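You operate a simulated robot arm through the tools that you are given. There is no shell and no other tool.

You are at the controls of a simulated two-armed robot. One attempt, no reset.

TASK
Brush the grime off the left pulley at the wire bench.
Fine: stop button in while the cover is open and out again after; brush back in its holder. What is to be rubbed or washed off counts as gone when no trace of it is left.

It is judged by the outcome, as a careful person would: the job done as asked, and still so three seconds after it is handed in. It fails if anything else is knocked over, pushed out of place, dropped, spilled or broken. A push-on lid holds only when it is set on centred and level and pressed home; a screw cap is set on level and turned clockwise until tight.

THE ROBOT
Two 7-joint arms with fingered hands on one trunk that stands fixed in place. Base frame: the origin is at the foot of the trunk, x ahead of it, y to its left, z up. Readings come in mm, rad, newtons and seconds.
The left shoulder is at [60, 177, 975], the right one opposite. Each reaches about 1000 mm from its shoulder. Payload 4 kg a hand.
The TCP of each hand is the grasp point between the finger pads, 37 mm short of the fingertips. In the tool frame z runs along the fingers and y along their closing line. The gripper opens to 124 mm; its body begins 43 mm behind the TCP. The gripper is a hand of 3 fingers: y runs from the thumb to the fingers, the wrist lies at [-15, -108, -202] in the tool frame.
Orientation is told as [roll, pitch, yaw] about the base's x, y, z axes, in that order, counted from this pose: with the fingers straight down and the wrist toward the robot, the tool's x, y and z point along [0, 1, 0], [1, 0, 0] and [0, 0, -1] of the base frame.

THE INTERFACE
- The arms move only by the tool step_arm. It takes "left_moves", "right_moves" or both (then of equal length, played together; a hand with none holds still); each is a list of rows, each an object of numbers (a shift or turn left out is 0): "rx", "ry", "rz": the turn, a rotation vector about the tool's x, y, z in rad; "tx", "ty", "tz": the shift along the tool's x, y, z in m. In form: [{"rx": .., "ry": .., "rz": .., "tx": .., "ty": .., "tz": ..}, ...]. A call has 1 to 20 rows; each row shifts and turns the commanded pose from where the row before left it, along the tool's axes as they then stand. A row lasts 0.2 s, in which the tool goes at most 50 mm and 0.15 rad; a call with a longer step from one row to the next is refused whole. A pose out of reach is approached as far as the arm can. The call stops where the force on the tool passes 40 N (or 10 N more than at its start, if that is more) or the arm is blocked; 0.2 s more then pass. In this call time passes only in rows, and 0.2 s behind the last. It gives the time, the measured TCP pose, the force on the tool (base axes), the opening and the grip force at its end, in the units of the frame above (readings bear some noise), with the torque about the TCP (base axes, N m) and any sound that the robot's microphone picked up.
- Cameras (640 x 400 px; columns grow to the right, rows downward): "scene" is now at [33.1, 61.6, 1637]; the picture's right is [0.72, -0.69, 0.00], its down [-0.39, -0.41, -0.83] and it looks along [0.57, 0.59, -0.56] (base axes); focal length 242 px, centre (320, 200). "left" rides on the left gripper at [-64, -76, -137] in its tool frame; the picture's right is [-0.84, -0.26, 0.48], its down [0.48, -0.76, 0.43] and it looks along [0.25, 0.60, 0.76] (tool axes); focal length 256 px, centre (320, 200). "right" rides on the right gripper at [64, -76, -136] in its tool frame; the picture's right is [-0.84, 0.26, -0.48], its down [-0.48, -0.76, 0.43] and it looks along [-0.25, 0.60, 0.76] (tool axes); focal length 256 px, centre (320, 200). There is no depth. A picture from a camera that has moved, and an enlarged one, comes with that camera's place and axes in the base frame and with its lens.
- capture(camera): a new picture of that camera. It takes no simulated time.
- move_column(by): slides the trunk up (or, below 0, down) by that many mm; the arms and the scene camera ride with it, the base frame stays. It gives what a move gives, with no picture.
- finger_targets(index, middle, thumb_bend, thumb_turn, hand): sets how far each is bent, from 0 (flat) to 1 (curled in); at 0.3 the hand is open as for a grip, at 0.7 the pads meet at the TCP. One left out holds its place. A second passes; each finger stops where it meets its share of the squeeze, and holds until it gets a number again. It is the only way to open and close the hand. It gives what a move gives, with no picture; readings hold the bend of each and the force on the fingers (four entries, about 0 where the hand has none), thumb and palm. thumb_turn goes from beside the hand (0) to across from the fingers (1), as for a grip.
- aim_head(pan, tilt): turns the head with the scene camera to pan (to the left, within 1.501 rad either way) and tilt (down, from -0.506 to 1.204), counted from straight ahead of the robot. It gives what a move gives.
- inspect(camera, box): a new picture of the part [left, top, right, bottom] of that camera's present view, enlarged. It takes no simulated time.
- hand_in(): hands the job in; it is judged then, once.

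Nothing tells you positions but the pictures and the camera data. Unless the task says otherwise, let go and move clear before handing in.

The tools are called after "Request:" as a command line: name --argument value ..., lists and objects as JSON in quotes. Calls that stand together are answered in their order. step_arm: Moves the arms, as the interface text tells. Its arguments: {"type":"object","properties":{"left_moves":{"type":"array"},"right_moves":{"type":"array"}},"required":[]} The other tools are called the same way: move_column (by) moves the trunk up or down; finger_targets (index, middle, thumb_bend, thumb_turn, hand) moves the fingers one by one; aim_head (pan, tilt) turns the head that bears the scene camera; capture (camera) takes a picture; inspect (camera, box) takes an enlarged picture of a part of a camera's view; hand_in () hands the job in.

At the start:

```text
time_s: 0.0
left_ee_pos: [472.1, 527.4, 1309.4]
left_tool_rot: [0.0, -0.001, 0.001]
left_contact_force: [-0.5, -0.2, 0.6]
left_torque: [0.02, 0.03, -0.02]
left_opening: 123.4
left_finger_force: 0.0
left_shape: jaw
left_bend: [0.3, 0.3, 0.3, 0.98]
left_finger forces: [0.0, 0.1, 0.0, 0.1, 0.1, 0.1]
right_ee_pos: [519.8, 6.8, 1289.5]
right_tool_rot: [-0.001, 0.0, -0.001]
right_contact_force: [1.2, -0.7, -0.5]
right_torque: [-0.02, -0.02, 0.0]
right_opening: 123.5
right_finger_force: 0.1
right_shape: jaw
right_bend: [0.3, 0.3, 0.3, 0.98]
right_finger forces: [0.0, 0.0, 0.1, 0.0, 0.0, 0.0]
trunk travel left (down, up): [-500.0, 90.0]
head pan, tilt (commanded): [0.803, 0.599]
```

scene: 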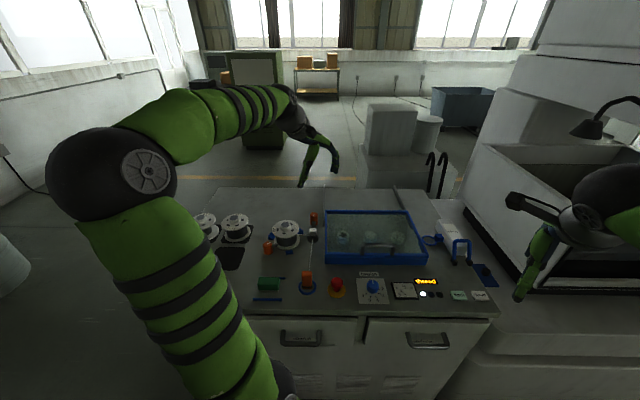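
right: 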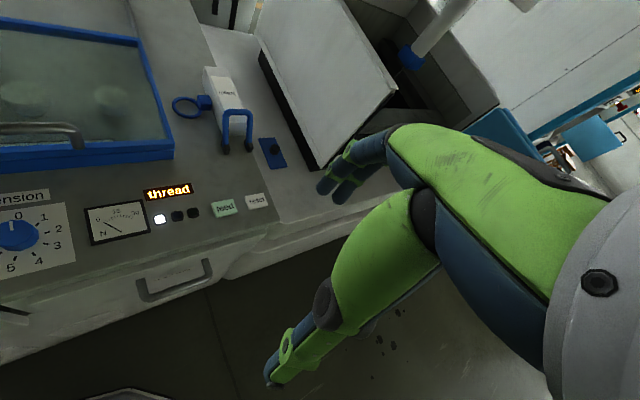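
left: 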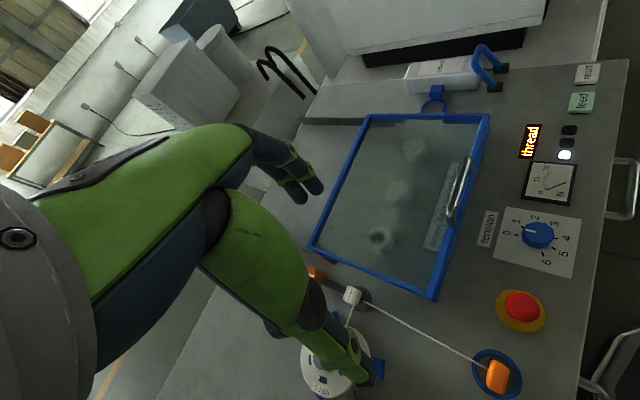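

I see a wire bench with a blue-framed glass cover with a handle, a red stop button, spools, and several small items at the left. I'll take enlarged pictures first to find the brush, its holder, and the pulleys.

Request:
inspect --camera "scene" --box '[180, 180, 340, 310]'

Request:
inspect --camera "scene" --box '[300, 190, 520, 320]'

Request:
inspect --camera "left" --box '[290, 90, 620, 400]'

```text
3.08 times, centred on (260, 245) of scene
camera zoom: at [33.1, 61.6, 1637.0], right [0.72, -0.69, 0.0], down [-0.39, -0.41, -0.83], along [0.57, 0.59, -0.56], focal length 744 px, centre (505, 62)
```

zoom: 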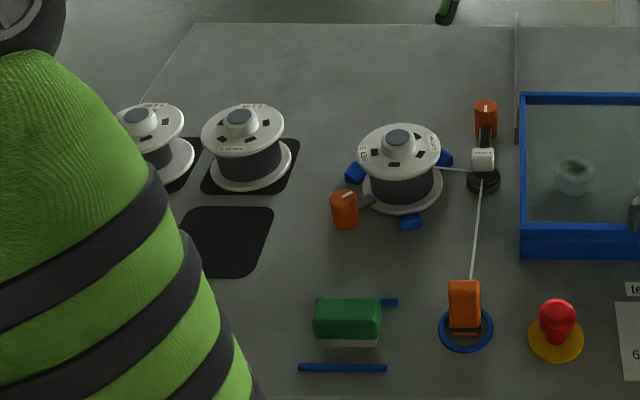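

```text
2.91 times, centred on (410, 255) of scene
camera zoom: at [33.1, 61.6, 1637.0], right [0.72, -0.69, 0.0], down [-0.39, -0.41, -0.83], along [0.57, 0.59, -0.56], focal length 703 px, centre (58, 40)
```

zoom: 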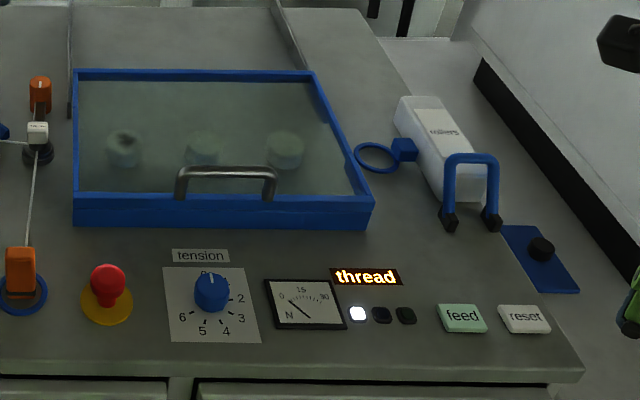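

```text
1.29 times, centred on (455, 245) of left
camera zoom: at [395.7, 464.8, 1446.3], right [-0.26, -0.84, -0.48], down [-0.76, 0.48, -0.43], along [0.6, 0.26, -0.76], focal length 330 px, centre (146, 142)
```

zoom: 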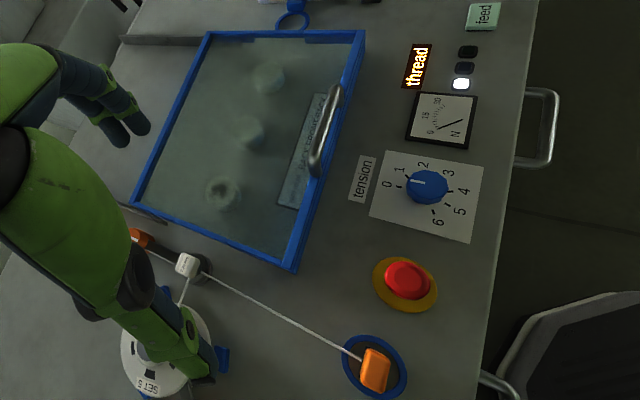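

The green block between two blue strips may be the brush or something else, and there is a white box with a blue ring and a blue U-shaped part at the right end. I'll look closer at all of these from the right camera and from the scene camera.

Request:
inspect --camera "right" --box '[140, 40, 320, 240]'

Request:
inspect --camera "scene" --box '[410, 200, 510, 310]'

Request:
inspect --camera "scene" --box '[240, 255, 360, 320]'

Request:
inspect --camera "scene" --box '[320, 200, 440, 280]'

```text
2.00 times, centred on (230, 140) of right
camera zoom: at [443.4, 72.3, 1426.4], right [0.26, -0.84, 0.48], down [-0.76, -0.48, -0.43], along [0.6, -0.25, -0.76], focal length 512 px, centre (500, 320)
```

zoom: 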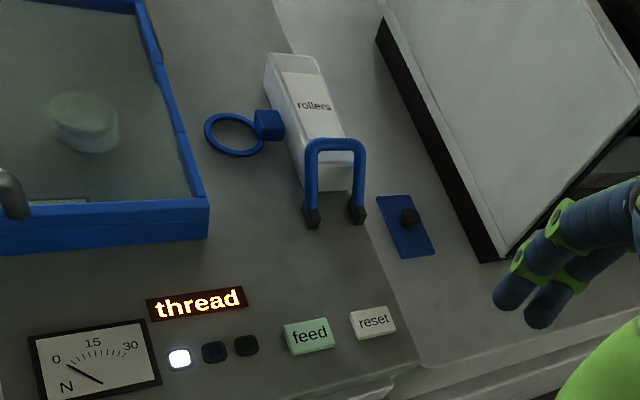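

```text
3.64 times, centred on (460, 255) of scene
camera zoom: at [33.1, 61.6, 1637.0], right [0.72, -0.69, 0.0], down [-0.39, -0.41, -0.83], along [0.57, 0.59, -0.56], focal length 879 px, centre (-189, 0)
```

zoom: 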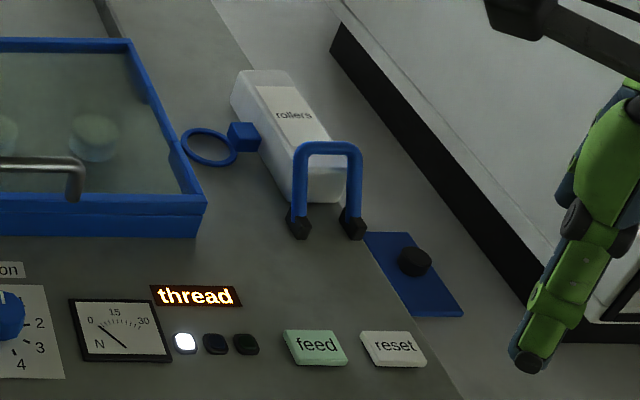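

```text
5.33 times, centred on (300, 288) of scene
camera zoom: at [33.1, 61.6, 1637.0], right [0.72, -0.69, 0.0], down [-0.39, -0.41, -0.83], along [0.57, 0.59, -0.56], focal length 1289 px, centre (427, -267)
```

zoom: 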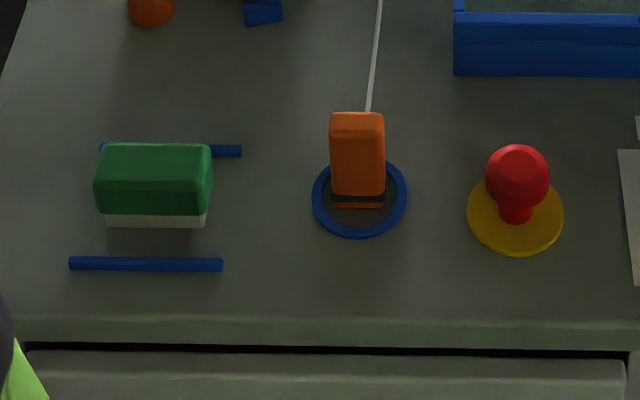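

```text
5.00 times, centred on (380, 240) of scene
camera zoom: at [33.1, 61.6, 1637.0], right [0.72, -0.69, 0.0], down [-0.39, -0.41, -0.83], along [0.57, 0.59, -0.56], focal length 1208 px, centre (20, 0)
```

zoom: 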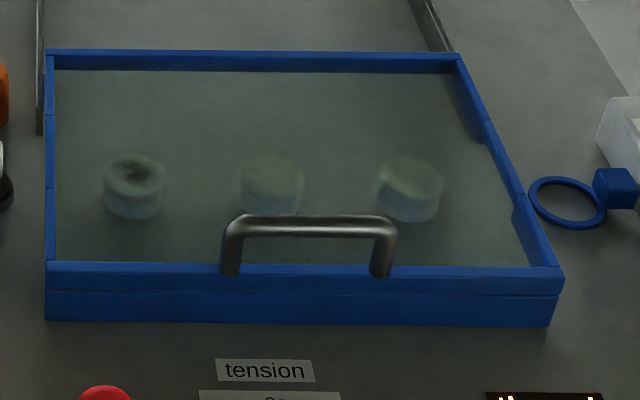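

The bench sits turned about 45° to the left of the robot. The left pulley under the glass has a dark spot on top, and the green block with a pale underside between two blue rails looks like the brush. I'll bring the left hand over the bench's left end, aligned to the bench, for close views.

Request:
step_arm --left_moves '[{"tx": -0.0094, "ty": -0.0344, "tz": 0.015}, {"tx": -0.0094, "ty": -0.0344, "tz": 0.015}, {"tx": -0.0094, "ty": -0.0344, "tz": 0.015}, {"tx": -0.0094, "ty": -0.0344, "tz": 0.015}, {"tx": -0.0094, "ty": -0.0344, "tz": 0.015}, {"rz": -0.131}, {"rz": -0.131}, {"rz": -0.131}, {"rz": -0.131}, {"rz": -0.131}, {"rz": -0.131}]'

Request:
capture --camera "left"

Request:
capture --camera "scene"

```text
time_s: 2.4
left_ee_pos: [299.6, 480.4, 1235.0]
left_tool_rot: [0.001, 0.001, 0.789]
left_contact_force: [-0.5, 0.5, -0.3]
left_torque: [-0.02, 0.01, 0.02]
left_opening: 123.7
left_finger_force: 0.1
left_shape: jaw
left_bend: [0.3, 0.3, 0.3, 0.98]
left_finger forces: [0.1, 0.0, 0.0, 0.0, 0.0, 0.1]
right_ee_pos: [520.8, 7.7, 1289.5]
right_tool_rot: [-0.001, 0.0, 0.0]
right_contact_force: [0.6, -0.1, -0.4]
right_torque: [-0.01, -0.01, 0.01]
right_opening: 123.7
right_finger_force: 0.0
right_shape: jaw
right_bend: [0.3, 0.3, 0.3, 0.98]
right_finger forces: [0.1, 0.0, 0.0, 0.0, 0.0, 0.0]
trunk travel left (down, up): [-500.0, 90.0]
head pan, tilt (commanded): [0.803, 0.599]
```

```text
taken
camera left: at [291.3, 382.2, 1371.4], right [0.41, -0.77, -0.48], down [-0.88, -0.2, -0.43], along [0.24, 0.6, -0.76], focal length 256 px, centre (320, 200)
```

left: 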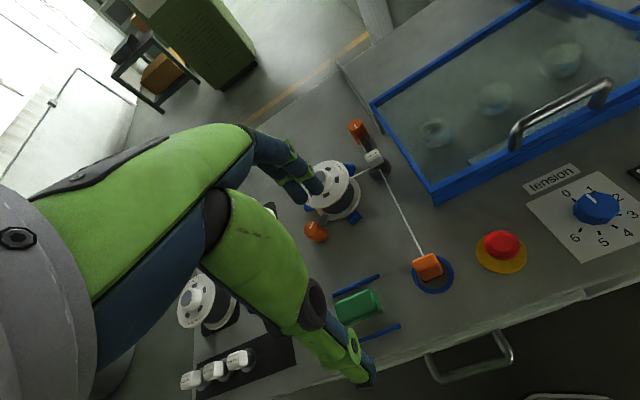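

```text
taken
camera scene: at [33.4, 61.1, 1637.0], right [0.72, -0.69, 0.0], down [-0.39, -0.41, -0.83], along [0.57, 0.59, -0.56], focal length 242 px, centre (320, 200)
```

scene: 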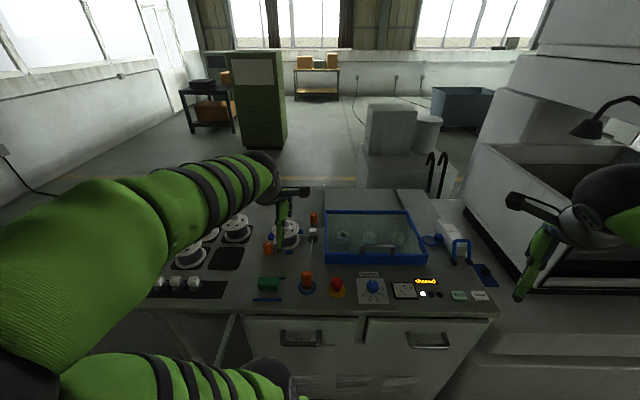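

Request:
inspect --camera "left" --box '[300, 220, 560, 380]'

Request:
inspect --camera "left" --box '[360, 0, 640, 200]'

Request:
inspect --camera "scene" --box '[140, 200, 340, 310]'

```text
2.46 times, centred on (430, 300) of left
camera zoom: at [291.3, 382.2, 1371.4], right [0.41, -0.77, -0.48], down [-0.88, -0.2, -0.43], along [0.24, 0.6, -0.76], focal length 630 px, centre (49, -46)
```

zoom: 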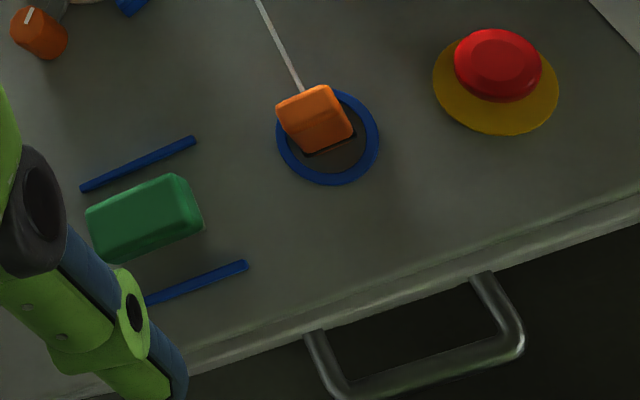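

```text
2.00 times, centred on (500, 100) of left
camera zoom: at [291.3, 382.2, 1371.4], right [0.41, -0.77, -0.48], down [-0.88, -0.2, -0.43], along [0.24, 0.6, -0.76], focal length 512 px, centre (-40, 400)
```

zoom: 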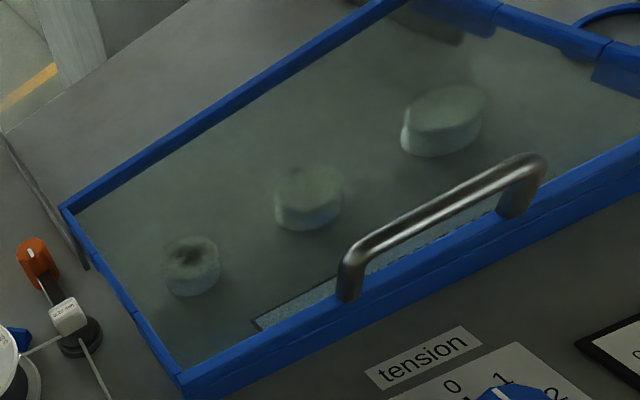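

```text
3.20 times, centred on (240, 255) of scene
camera zoom: at [33.4, 61.1, 1637.0], right [0.72, -0.69, 0.0], down [-0.39, -0.41, -0.83], along [0.57, 0.59, -0.56], focal length 773 px, centre (576, 24)
```

zoom: 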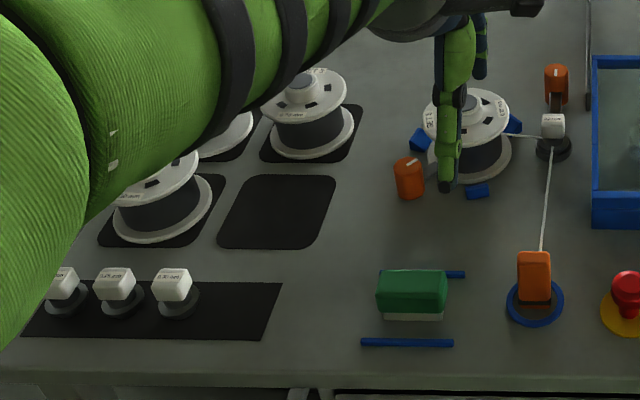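

The brush looks like the green block centred between the two blue rails near (266, 549), the bench top is near z 919, the stop button near (422, 384), and the left pulley near (629, 537, 948). There are grey rails beside and behind the cover, so I want to see whether it hinges or slides; I'll move the left camera over it.

Request:
step_arm --left_moves '[{"tx": -0.0338, "ty": 0.0194}, {"tx": -0.0338, "ty": 0.0194}, {"tx": -0.0338, "ty": 0.0194}, {"tx": -0.0338, "ty": 0.0194}, {"tx": -0.0338, "ty": 0.0194}]'

Request:
capture --camera "left"

Request:
inspect --camera "right" --box '[0, 0, 320, 200]'

```text
time_s: 3.6
left_ee_pos: [489.7, 431.4, 1235.4]
left_tool_rot: [-0.001, 0.002, 0.79]
left_contact_force: [1.2, 0.2, 1.0]
left_torque: [0.03, 0.02, -0.01]
left_opening: 123.8
left_finger_force: 0.0
left_shape: jaw
left_bend: [0.3, 0.3, 0.3, 0.98]
left_finger forces: [0.0, 0.1, 0.0, 0.1, 0.0, 0.1]
right_ee_pos: [521.2, 7.0, 1289.3]
right_tool_rot: [0.0, 0.002, 0.003]
right_contact_force: [0.5, -0.3, 0.0]
right_torque: [-0.01, -0.01, 0.02]
right_opening: 123.5
right_finger_force: 0.1
right_shape: jaw
right_bend: [0.3, 0.3, 0.3, 0.98]
right_finger forces: [0.1, 0.1, 0.0, 0.0, 0.0, 0.0]
trunk travel left (down, up): [-500.0, 90.0]
head pan, tilt (commanded): [0.803, 0.599]
```

```text
taken
camera left: at [481.5, 332.7, 1370.2], right [0.41, -0.77, -0.48], down [-0.88, -0.2, -0.43], along [0.24, 0.6, -0.76], focal length 256 px, centre (320, 200)
```

left: 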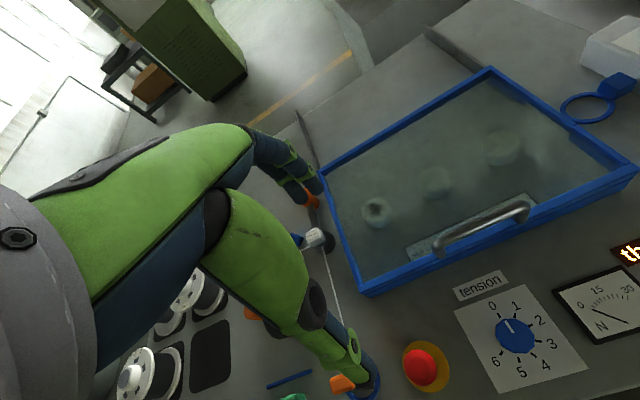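

```text
2.00 times, centred on (160, 100) of right
camera zoom: at [444.3, 73.2, 1426.0], right [0.26, -0.84, 0.48], down [-0.76, -0.48, -0.43], along [0.6, -0.26, -0.76], focal length 512 px, centre (640, 400)
```

zoom: 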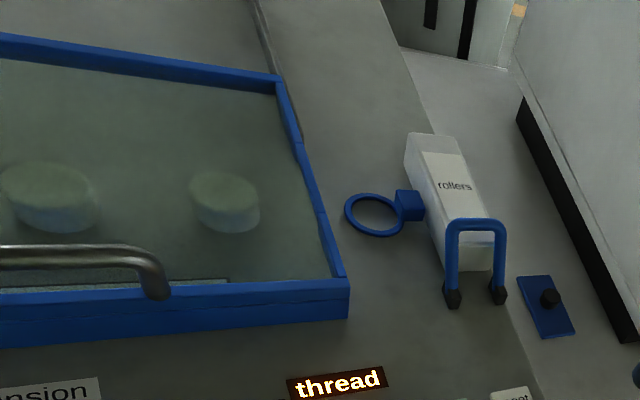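

Request:
inspect --camera "left" --box '[280, 10, 480, 135]'

Request:
inspect --camera "left" --box '[310, 140, 560, 300]'

Request:
inspect --camera "scene" --box '[280, 180, 450, 280]'

```text
3.20 times, centred on (380, 72) of left
camera zoom: at [481.5, 332.7, 1370.2], right [0.41, -0.77, -0.48], down [-0.88, -0.2, -0.43], along [0.24, 0.6, -0.76], focal length 819 px, centre (128, 608)
```

zoom: 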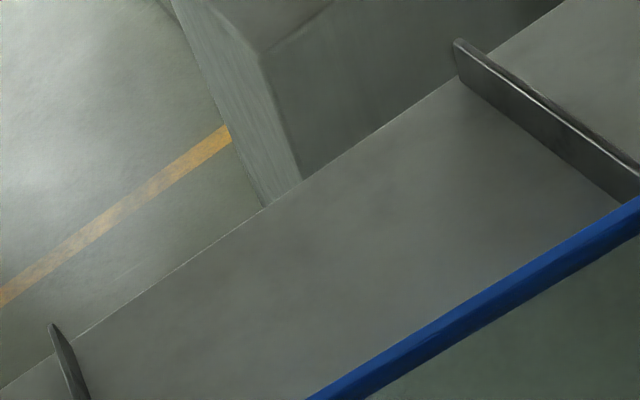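

```text
2.50 times, centred on (435, 220) of left
camera zoom: at [481.5, 332.7, 1370.2], right [0.41, -0.77, -0.48], down [-0.88, -0.2, -0.43], along [0.24, 0.6, -0.76], focal length 640 px, centre (32, 150)
```

zoom: 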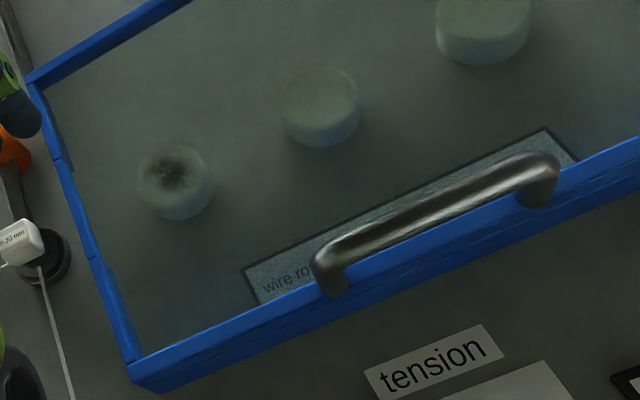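

```text
3.76 times, centred on (365, 230) of scene
camera zoom: at [34.1, 62.5, 1636.9], right [0.72, -0.69, 0.0], down [-0.39, -0.41, -0.83], along [0.57, 0.59, -0.56], focal length 910 px, centre (151, 87)
```

zoom: 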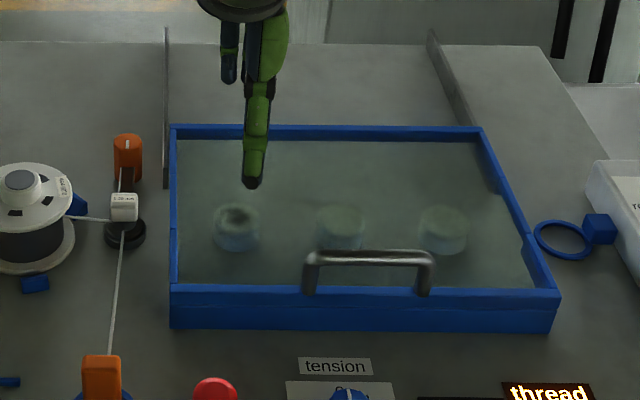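

The grey plates run back from the cover's sides, so the cover may either hinge or slide; I'll find out gently later. First the stop button near (422, 384): I'll close the left hand and bring the fingertips above it.

Request:
finger_targets --hand "left" --index 0.7 --middle 0.7 --thumb_bend 0.7 --thumb_turn 1.0

Request:
step_arm --left_moves '[{"tx": 0.003, "ty": -0.01626, "tz": 0.036}, {"tx": 0.003, "ty": -0.01626, "tz": 0.036}, {"tx": 0.003, "ty": -0.01626, "tz": 0.036}, {"tx": 0.003, "ty": -0.01626, "tz": 0.036}, {"tx": 0.003, "ty": -0.01626, "tz": 0.036}]'

Request:
capture --camera "left"

Request:
capture --camera "scene"

```text
time_s: 4.6
left_ee_pos: [489.2, 429.1, 1234.4]
left_tool_rot: [0.002, 0.0, 0.786]
left_contact_force: [-0.2, -0.5, -0.6]
left_torque: [0.01, 0.01, 0.0]
left_opening: 2.1
left_finger_force: 0.2
left_shape: fingers
left_bend: [0.7, 0.7, 0.7, 1.0]
left_finger forces: [0.1, 0.0, 0.0, 0.1, 0.0, 0.0]
right_ee_pos: [520.1, 7.9, 1290.3]
right_tool_rot: [0.0, 0.0, 0.001]
right_contact_force: [0.2, -0.1, -0.6]
right_torque: [-0.02, -0.01, -0.02]
right_opening: 123.7
right_finger_force: 0.1
right_shape: jaw
right_bend: [0.3, 0.3, 0.3, 0.98]
right_finger forces: [0.0, 0.0, 0.0, 0.0, 0.0, 0.0]
trunk travel left (down, up): [-500.0, 90.0]
head pan, tilt (commanded): [0.803, 0.599]
```

```text
time_s: 5.8
left_ee_pos: [420.0, 383.4, 1055.4]
left_tool_rot: [0.0, 0.0, 0.785]
left_contact_force: [-0.5, -0.1, 0.0]
left_torque: [0.0, -0.02, 0.01]
left_opening: 1.8
left_finger_force: 0.2
left_shape: fingers
left_bend: [0.7, 0.7, 0.7, 1.0]
left_finger forces: [0.1, 0.0, 0.1, 0.0, 0.0, 0.0]
right_ee_pos: [520.3, 7.1, 1289.7]
right_tool_rot: [0.001, 0.0, 0.001]
right_contact_force: [0.6, -1.2, 0.6]
right_torque: [0.01, 0.01, 0.02]
right_opening: 123.7
right_finger_force: 0.1
right_shape: jaw
right_bend: [0.3, 0.3, 0.3, 0.98]
right_finger forces: [0.0, 0.1, 0.0, 0.0, 0.1, 0.0]
trunk travel left (down, up): [-500.0, 90.0]
head pan, tilt (commanded): [0.803, 0.599]
```

```text
taken
camera left: at [411.3, 284.8, 1191.3], right [0.41, -0.77, -0.48], down [-0.88, -0.2, -0.43], along [0.24, 0.6, -0.76], focal length 256 px, centre (320, 200)
```

left: 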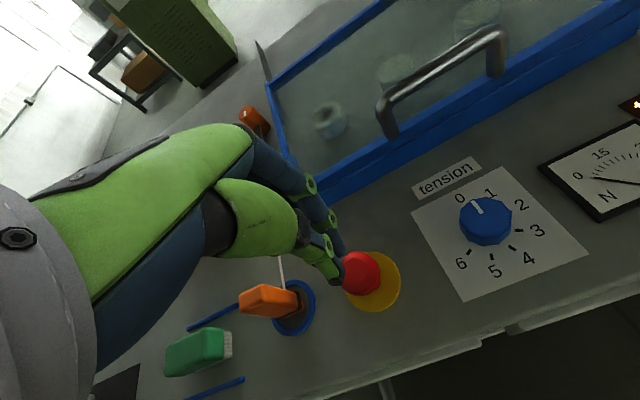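

```text
taken
camera scene: at [33.4, 62.1, 1637.0], right [0.72, -0.69, 0.0], down [-0.39, -0.41, -0.83], along [0.57, 0.59, -0.56], focal length 242 px, centre (320, 200)
```

scene: 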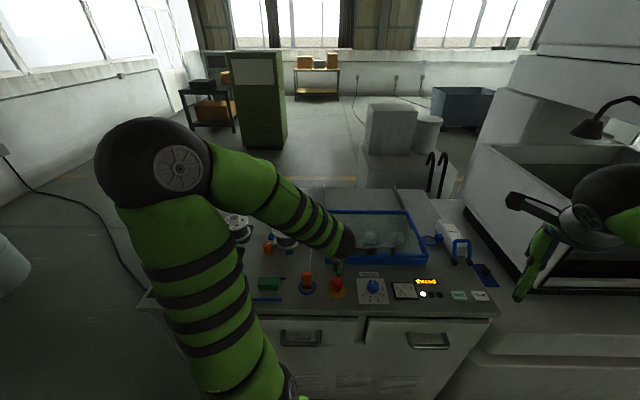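

Request:
inspect --camera "left" --box '[260, 210, 440, 330]'

Request:
inspect --camera "scene" --box '[300, 240, 380, 310]'

Request:
inspect --camera "left" --box '[140, 280, 260, 400]'

```text
3.33 times, centred on (350, 270) of left
camera zoom: at [411.3, 284.8, 1191.3], right [0.41, -0.77, -0.48], down [-0.88, -0.2, -0.43], along [0.24, 0.6, -0.76], focal length 853 px, centre (220, -33)
```

zoom: 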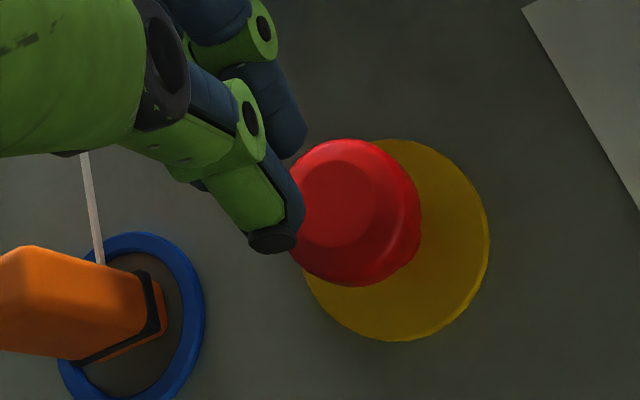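

```text
5.71 times, centred on (340, 275) of scene
camera zoom: at [33.4, 62.1, 1637.0], right [0.72, -0.69, 0.0], down [-0.39, -0.41, -0.83], along [0.57, 0.59, -0.56], focal length 1381 px, centre (206, -229)
```

zoom: 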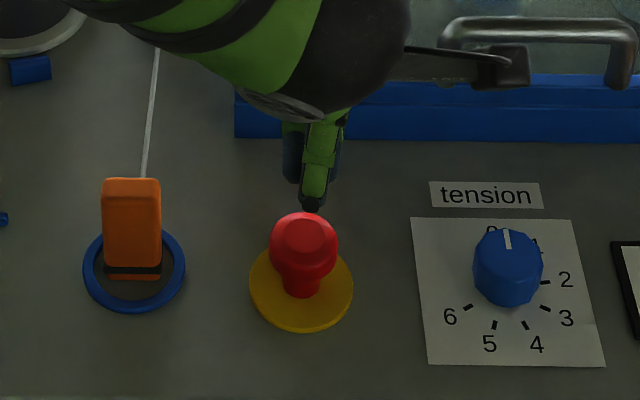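

```text
3.33 times, centred on (200, 340) of left
camera zoom: at [411.3, 284.8, 1191.3], right [0.41, -0.77, -0.48], down [-0.88, -0.2, -0.43], along [0.24, 0.6, -0.76], focal length 853 px, centre (720, -267)
```

zoom: 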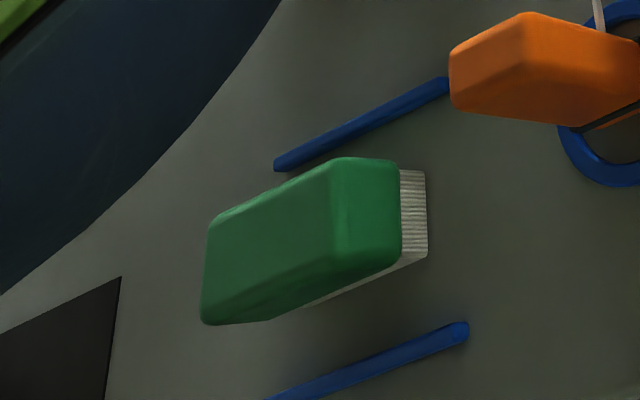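

The brush is confirmed (green back, pale bristles) and the fingertip is just over the red stop button. I'll centre slightly and press straight down in small steps.

Request:
step_arm --left_moves '[{"tx": -0.0014, "ty": 0.0042, "tz": 0.01}, {"tz": 0.01}, {"tz": 0.01}, {"tz": 0.006}, {"tz": 0.004}, {"tz": 0.003}, {"tz": 0.003}, {"tz": 0.003}, {"tz": 0.003}]'

Request:
inspect --camera "scene" --box '[300, 240, 380, 310]'

Request:
inspect --camera "left" --box '[260, 210, 440, 330]'

```text
time_s: 7.8
left_ee_pos: [423.6, 383.9, 1002.3]
left_tool_rot: [0.001, 0.0, 0.786]
left_contact_force: [0.4, -0.8, 4.7]
left_torque: [0.03, -0.01, 0.01]
left_opening: 1.7
left_finger_force: 2.6
left_shape: fingers
left_bend: [0.7, 0.7, 0.7, 1.0]
left_finger forces: [1.4, 0.2, 0.0, 0.0, 2.3, 0.1]
right_ee_pos: [520.0, 6.3, 1289.4]
right_tool_rot: [0.0, -0.001, 0.002]
right_contact_force: [0.3, 0.5, -0.1]
right_torque: [0.01, 0.01, -0.04]
right_opening: 123.7
right_finger_force: 0.0
right_shape: jaw
right_bend: [0.3, 0.3, 0.3, 0.98]
right_finger forces: [0.0, 0.1, 0.1, 0.0, 0.0, 0.1]
trunk travel left (down, up): [-500.0, 90.0]
head pan, tilt (commanded): [0.803, 0.599]
```

```text
5.71 times, centred on (340, 275) of scene
camera zoom: at [33.0, 61.4, 1637.1], right [0.72, -0.69, 0.0], down [-0.39, -0.41, -0.83], along [0.57, 0.59, -0.56], focal length 1381 px, centre (206, -229)
```

zoom: 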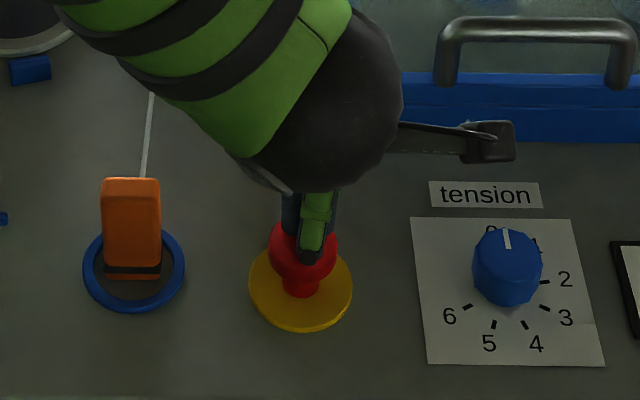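

```text
3.33 times, centred on (350, 270) of left
camera zoom: at [415.2, 286.6, 1139.7], right [0.41, -0.77, -0.48], down [-0.88, -0.2, -0.44], along [0.24, 0.6, -0.76], focal length 853 px, centre (220, -33)
```

zoom: 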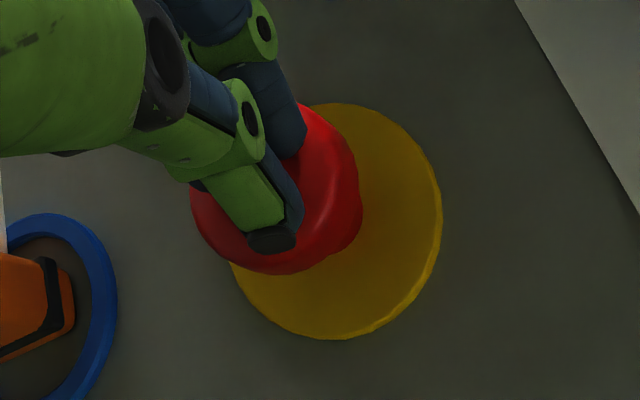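

Fingertip is touching the button (about 5 N). Pressing further in small steps until it latches.

Request:
step_arm --left_moves '[{"tz": 0.002}, {"tz": 0.002}, {"tz": 0.002}, {"tz": 0.002}, {"tz": 0.002}, {"tz": 0.002}]'

Request:
inspect --camera "scene" --box '[300, 240, 380, 310]'

```text
time_s: 9.3
left_ee_pos: [426.4, 385.9, 995.3]
left_tool_rot: [-0.002, -0.01, 0.788]
left_contact_force: [-4.1, -1.4, 25.5]
left_torque: [-0.13, 0.29, 0.02]
left_opening: 3.0
left_finger_force: 12.6
left_shape: fingers
left_bend: [0.7, 0.7, 0.69, 1.0]
left_finger forces: [3.5, 2.4, 0.0, 0.1, 19.4, 0.1]
right_ee_pos: [518.0, 6.2, 1290.3]
right_tool_rot: [0.002, -0.001, 0.001]
right_contact_force: [-0.4, -0.1, 0.9]
right_torque: [0.0, 0.0, 0.03]
right_opening: 123.6
right_finger_force: 0.0
right_shape: jaw
right_bend: [0.3, 0.3, 0.3, 0.98]
right_finger forces: [0.0, 0.1, 0.0, 0.1, 0.0, 0.1]
trunk travel left (down, up): [-500.0, 90.0]
head pan, tilt (commanded): [0.803, 0.599]
stopped in row 6 (left hand): the force on the tool passed its limit at 41 N (the readings are from after the stop); the commanded pose is now the measured one
```

```text
5.71 times, centred on (340, 275) of scene
camera zoom: at [31.4, 60.3, 1637.1], right [0.72, -0.69, 0.0], down [-0.39, -0.4, -0.83], along [0.57, 0.59, -0.56], focal length 1381 px, centre (206, -229)
```

zoom: 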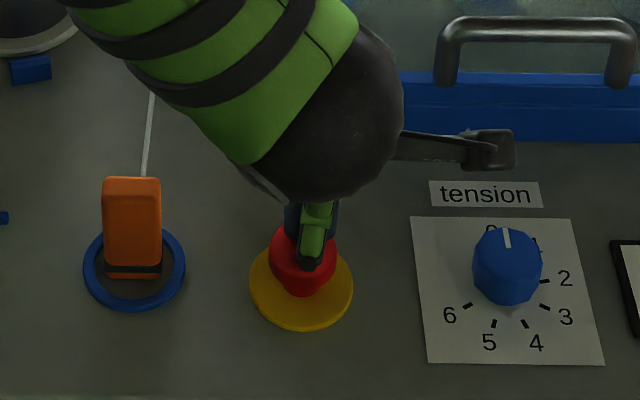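

The button went down about 7 mm and then hit a hard stop. I'll lift off and check whether it stays in.

Request:
step_arm --left_moves '[{"tz": -0.01}, {"tz": -0.02}, {"tz": -0.03}, {"tz": -0.03}, {"tz": -0.03}]'

Request:
inspect --camera "scene" --box '[300, 240, 380, 310]'

Request:
capture --camera "left"

Request:
inspect --camera "scene" --box '[380, 260, 500, 310]'

```text
time_s: 10.5
left_ee_pos: [426.2, 384.6, 1112.9]
left_tool_rot: [-0.001, -0.003, 0.786]
left_contact_force: [-0.5, 0.5, -0.1]
left_torque: [0.01, -0.04, 0.01]
left_opening: 1.9
left_finger_force: 0.0
left_shape: fingers
left_bend: [0.7, 0.7, 0.7, 1.0]
left_finger forces: [0.1, 0.0, 0.0, 0.1, 0.1, 0.0]
right_ee_pos: [520.0, 5.5, 1290.3]
right_tool_rot: [0.0, 0.001, 0.001]
right_contact_force: [0.1, 0.1, -0.5]
right_torque: [0.01, 0.01, -0.02]
right_opening: 123.8
right_finger_force: 0.0
right_shape: jaw
right_bend: [0.3, 0.3, 0.3, 0.98]
right_finger forces: [0.1, 0.0, 0.0, 0.0, 0.0, 0.0]
trunk travel left (down, up): [-500.0, 90.0]
head pan, tilt (commanded): [0.803, 0.599]
```

```text
5.71 times, centred on (340, 275) of scene
camera zoom: at [32.5, 61.4, 1637.0], right [0.72, -0.69, 0.0], down [-0.39, -0.41, -0.83], along [0.57, 0.59, -0.56], focal length 1381 px, centre (206, -229)
```

zoom: 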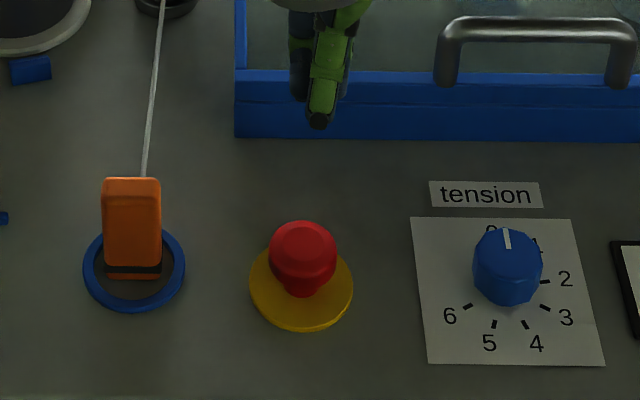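

```text
taken
camera left: at [417.1, 287.3, 1249.1], right [0.41, -0.77, -0.48], down [-0.88, -0.2, -0.44], along [0.24, 0.61, -0.76], focal length 256 px, centre (320, 200)
```

left: 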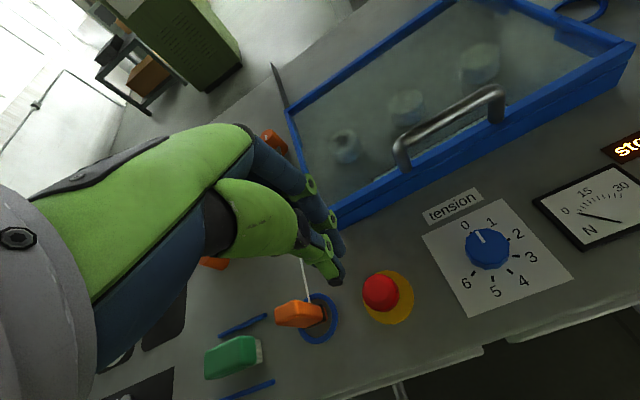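

```text
5.33 times, centred on (440, 285) of scene
camera zoom: at [32.5, 61.4, 1637.0], right [0.72, -0.69, 0.0], down [-0.39, -0.41, -0.83], along [0.57, 0.59, -0.56], focal length 1289 px, centre (-320, -253)
```

zoom: 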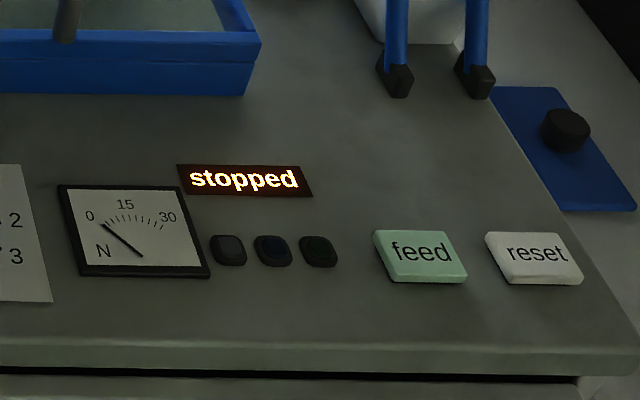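

The display now reads "stopped" and the button stayed in. Next is the cover; I'll pin down the handle's position from both cameras.

Request:
inspect --camera "left" --box '[360, 50, 560, 200]'

Request:
inspect --camera "scene" --box '[330, 220, 450, 280]'

Request:
inspect --camera "right" --box '[0, 80, 200, 200]'

```text
2.67 times, centred on (460, 125) of left
camera zoom: at [417.1, 287.3, 1249.1], right [0.41, -0.77, -0.48], down [-0.88, -0.2, -0.44], along [0.24, 0.61, -0.76], focal length 683 px, centre (-53, 400)
```

zoom: 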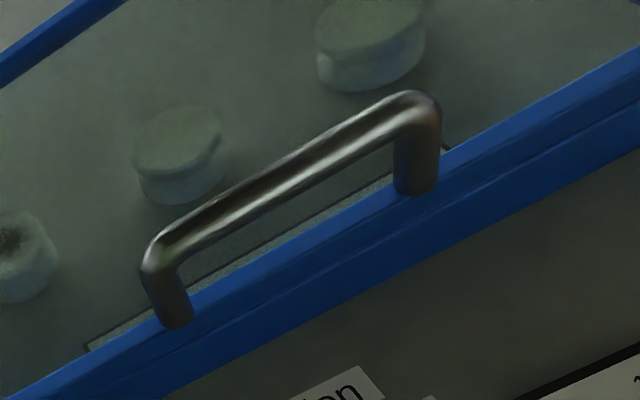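

```text
5.33 times, centred on (390, 250) of scene
camera zoom: at [32.5, 61.4, 1637.0], right [0.72, -0.69, 0.0], down [-0.39, -0.41, -0.83], along [0.57, 0.59, -0.56], focal length 1289 px, centre (-53, -67)
```

zoom: 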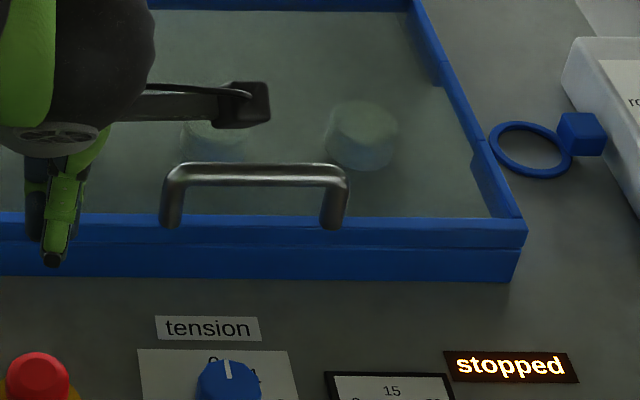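

```text
3.20 times, centred on (100, 140) of right
camera zoom: at [442.9, 72.1, 1426.6], right [0.26, -0.84, 0.48], down [-0.76, -0.48, -0.43], along [0.6, -0.25, -0.76], focal length 819 px, centre (1024, 392)
```

zoom: 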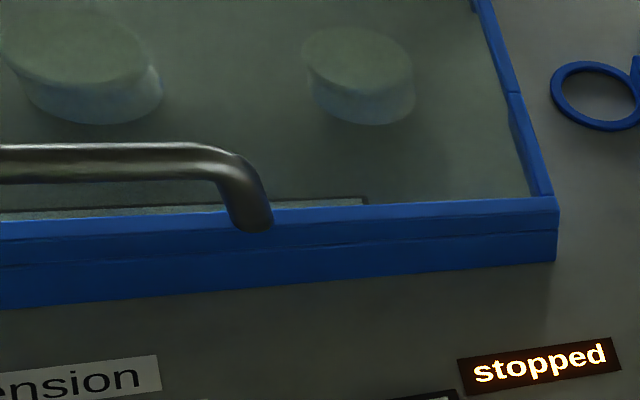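

Request:
inspect --camera "right" --box '[130, 120, 190, 170]'

Request:
inspect --camera "scene" --box '[400, 220, 440, 270]'

Request:
inspect --camera "left" --box '[270, 60, 370, 240]'

```text
8.00 times, centred on (160, 145) of right
camera zoom: at [442.9, 72.1, 1426.6], right [0.26, -0.84, 0.48], down [-0.76, -0.48, -0.43], along [0.6, -0.25, -0.76], focal length 2048 px, centre (1600, 640)
```

zoom: 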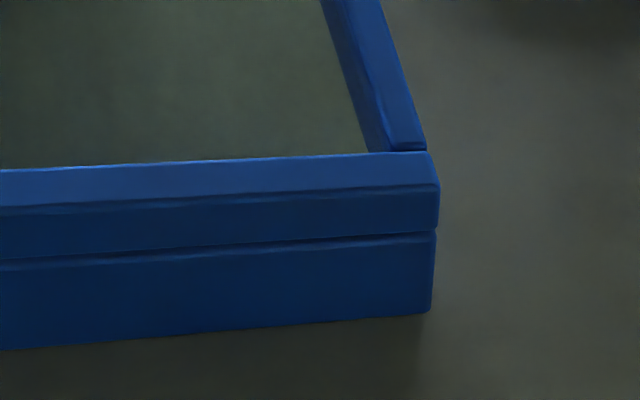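

```text
8.00 times, centred on (420, 245) of scene
camera zoom: at [32.5, 61.4, 1637.0], right [0.72, -0.69, 0.0], down [-0.39, -0.41, -0.83], along [0.57, 0.59, -0.56], focal length 1933 px, centre (-480, -160)
```

zoom: 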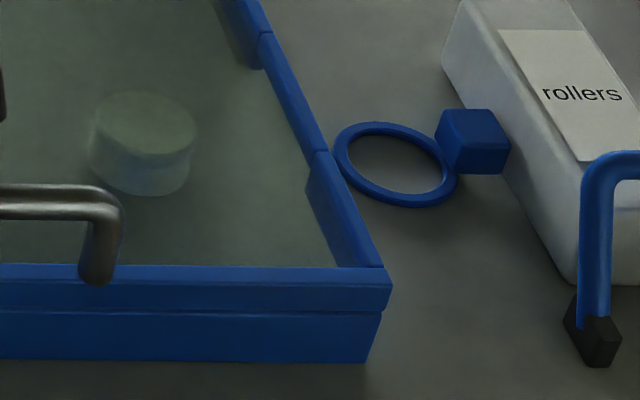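

```text
2.22 times, centred on (320, 150) of left
camera zoom: at [417.1, 287.3, 1249.1], right [0.41, -0.77, -0.48], down [-0.88, -0.2, -0.44], along [0.24, 0.61, -0.76], focal length 569 px, centre (320, 311)
```

zoom: 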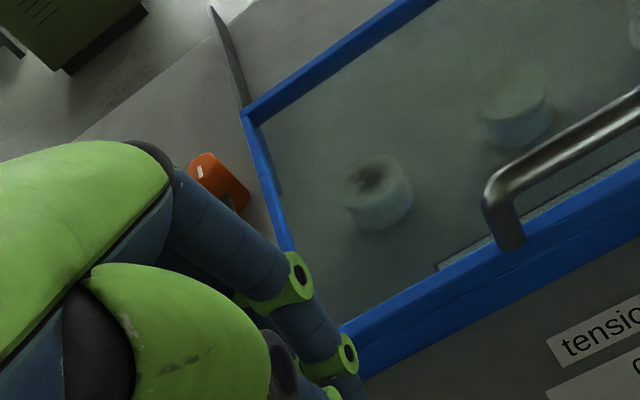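

The handle bar sits near (615, 365, 1015), running along the front of the cover. I'll move the left hand above it and open the fingers.

Request:
step_arm --left_moves '[{"tx": -0.037, "ty": 0.0299, "tz": 0.003}, {"tx": -0.037, "ty": 0.0299, "tz": 0.003}, {"tx": -0.037, "ty": 0.0299, "tz": 0.003}, {"tx": -0.037, "ty": 0.0299, "tz": 0.003}]'

Request:
finger_targets --hand "left" --index 0.3 --middle 0.3 --thumb_bend 0.3 --thumb_turn 1.0

Request:
capture --camera "left"

Request:
capture --camera "right"

Request:
inspect --camera "scene" --box '[310, 180, 450, 280]'

```text
time_s: 11.5
left_ee_pos: [617.1, 367.5, 1100.5]
left_tool_rot: [-0.001, -0.004, 0.788]
left_contact_force: [0.5, -1.0, 0.3]
left_torque: [0.0, -0.03, -0.01]
left_opening: 1.7
left_finger_force: 0.0
left_shape: fingers
left_bend: [0.7, 0.7, 0.7, 1.0]
left_finger forces: [0.0, 0.0, 0.2, 0.1, 0.0, 0.0]
right_ee_pos: [521.6, 6.9, 1288.6]
right_tool_rot: [0.0, 0.002, 0.002]
right_contact_force: [-0.1, 0.2, 0.4]
right_torque: [0.0, 0.04, 0.01]
right_opening: 123.5
right_finger_force: 0.1
right_shape: jaw
right_bend: [0.3, 0.3, 0.3, 0.98]
right_finger forces: [0.1, 0.0, 0.1, 0.1, 0.0, 0.0]
trunk travel left (down, up): [-500.0, 90.0]
head pan, tilt (commanded): [0.803, 0.599]
```

```text
time_s: 12.5
left_ee_pos: [616.1, 368.2, 1100.6]
left_tool_rot: [0.001, -0.004, 0.789]
left_contact_force: [0.1, -0.8, -0.1]
left_torque: [-0.02, 0.02, -0.03]
left_opening: 123.1
left_finger_force: 0.1
left_shape: fingers
left_bend: [0.3, 0.3, 0.3, 0.98]
left_finger forces: [0.0, 0.0, 0.0, 0.1, 0.0, 0.1]
right_ee_pos: [520.7, 6.4, 1290.6]
right_tool_rot: [0.0, 0.0, 0.001]
right_contact_force: [0.6, 0.0, -0.5]
right_torque: [-0.01, 0.02, -0.01]
right_opening: 123.4
right_finger_force: 0.0
right_shape: jaw
right_bend: [0.3, 0.3, 0.3, 0.98]
right_finger forces: [0.0, 0.0, 0.1, 0.0, 0.0, 0.0]
trunk travel left (down, up): [-500.0, 90.0]
head pan, tilt (commanded): [0.803, 0.599]
```

```text
taken
camera left: at [607.4, 268.7, 1237.2], right [0.41, -0.77, -0.48], down [-0.88, -0.2, -0.44], along [0.24, 0.61, -0.76], focal length 256 px, centre (320, 200)
```

left: 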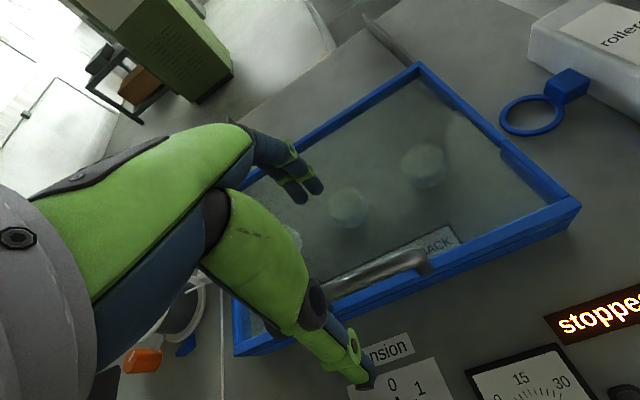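

```text
taken
camera right: at [443.4, 72.3, 1426.5], right [0.26, -0.84, 0.48], down [-0.76, -0.48, -0.43], along [0.6, -0.25, -0.76], focal length 256 px, centre (320, 200)
```

right: 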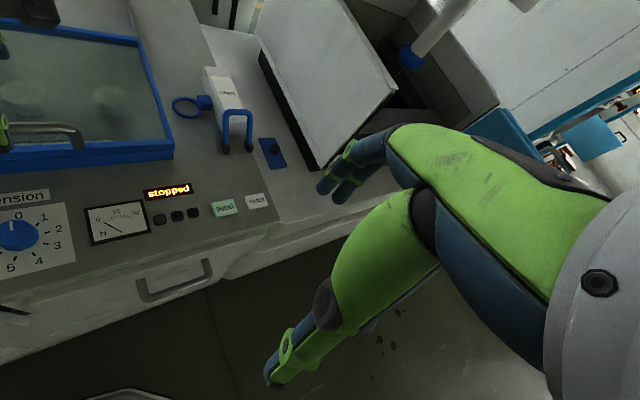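

```text
4.00 times, centred on (380, 230) of scene
camera zoom: at [33.1, 61.6, 1637.0], right [0.72, -0.69, 0.0], down [-0.39, -0.41, -0.83], along [0.57, 0.59, -0.56], focal length 967 px, centre (80, 80)
```

zoom: 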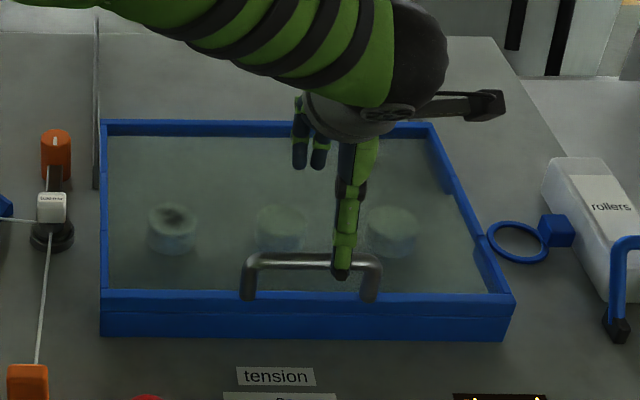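

A label under the cover seems to end in "…ACK"; I'll read it before touching the cover.

Request:
inspect --camera "left" --box '[310, 210, 480, 300]'

Request:
inspect --camera "left" --box '[310, 0, 600, 240]'

```text
3.76 times, centred on (395, 255) of left
camera zoom: at [607.4, 268.7, 1237.2], right [0.41, -0.77, -0.48], down [-0.88, -0.2, -0.44], along [0.24, 0.61, -0.76], focal length 964 px, centre (38, -7)
```

zoom: 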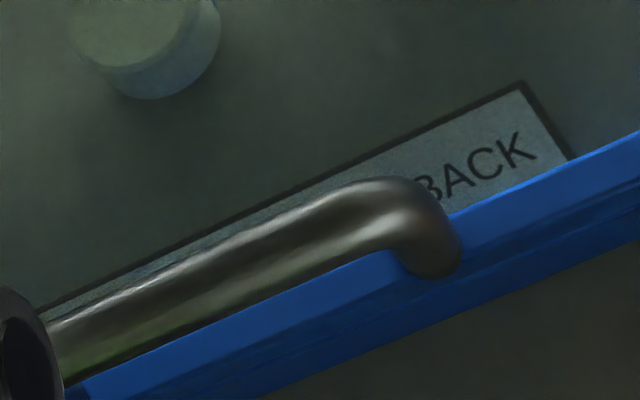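

```text
1.67 times, centred on (455, 120) of left
camera zoom: at [607.4, 268.7, 1237.2], right [0.41, -0.77, -0.48], down [-0.88, -0.2, -0.44], along [0.24, 0.61, -0.76], focal length 427 px, centre (95, 333)
```

zoom: 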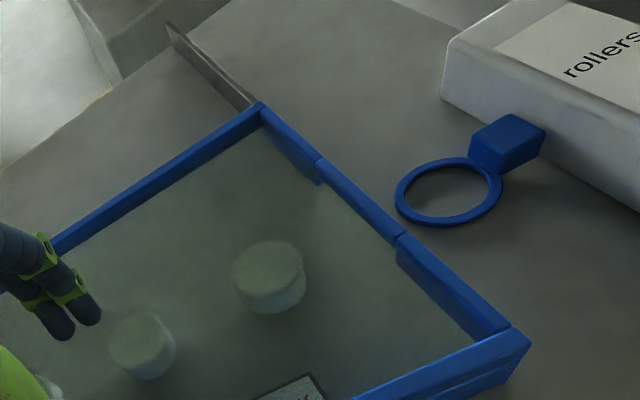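

Request:
inspect --camera "scene" --box '[350, 235, 420, 265]'

Request:
inspect --camera "right" --box '[0, 110, 110, 170]'

```text
9.14 times, centred on (385, 250) of scene
camera zoom: at [33.1, 61.6, 1637.0], right [0.72, -0.69, 0.0], down [-0.39, -0.41, -0.83], along [0.57, 0.59, -0.56], focal length 2209 px, centre (-274, -257)
```

zoom: 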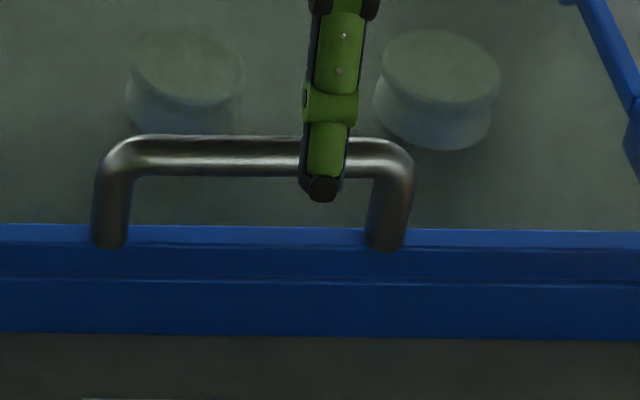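

```text
5.82 times, centred on (55, 140) of right
camera zoom: at [443.4, 72.3, 1426.5], right [0.26, -0.84, 0.48], down [-0.76, -0.48, -0.43], along [0.6, -0.25, -0.76], focal length 1489 px, centre (1862, 549)
```

zoom: 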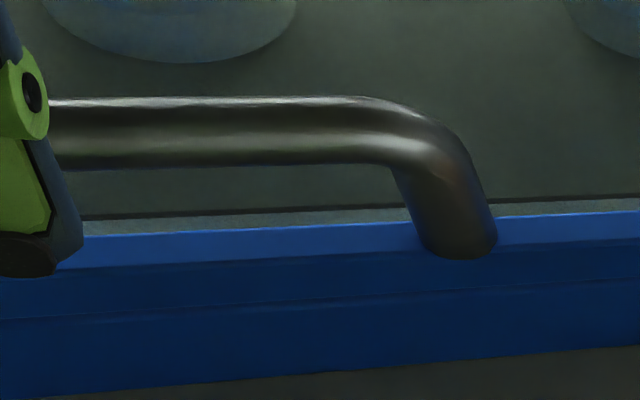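

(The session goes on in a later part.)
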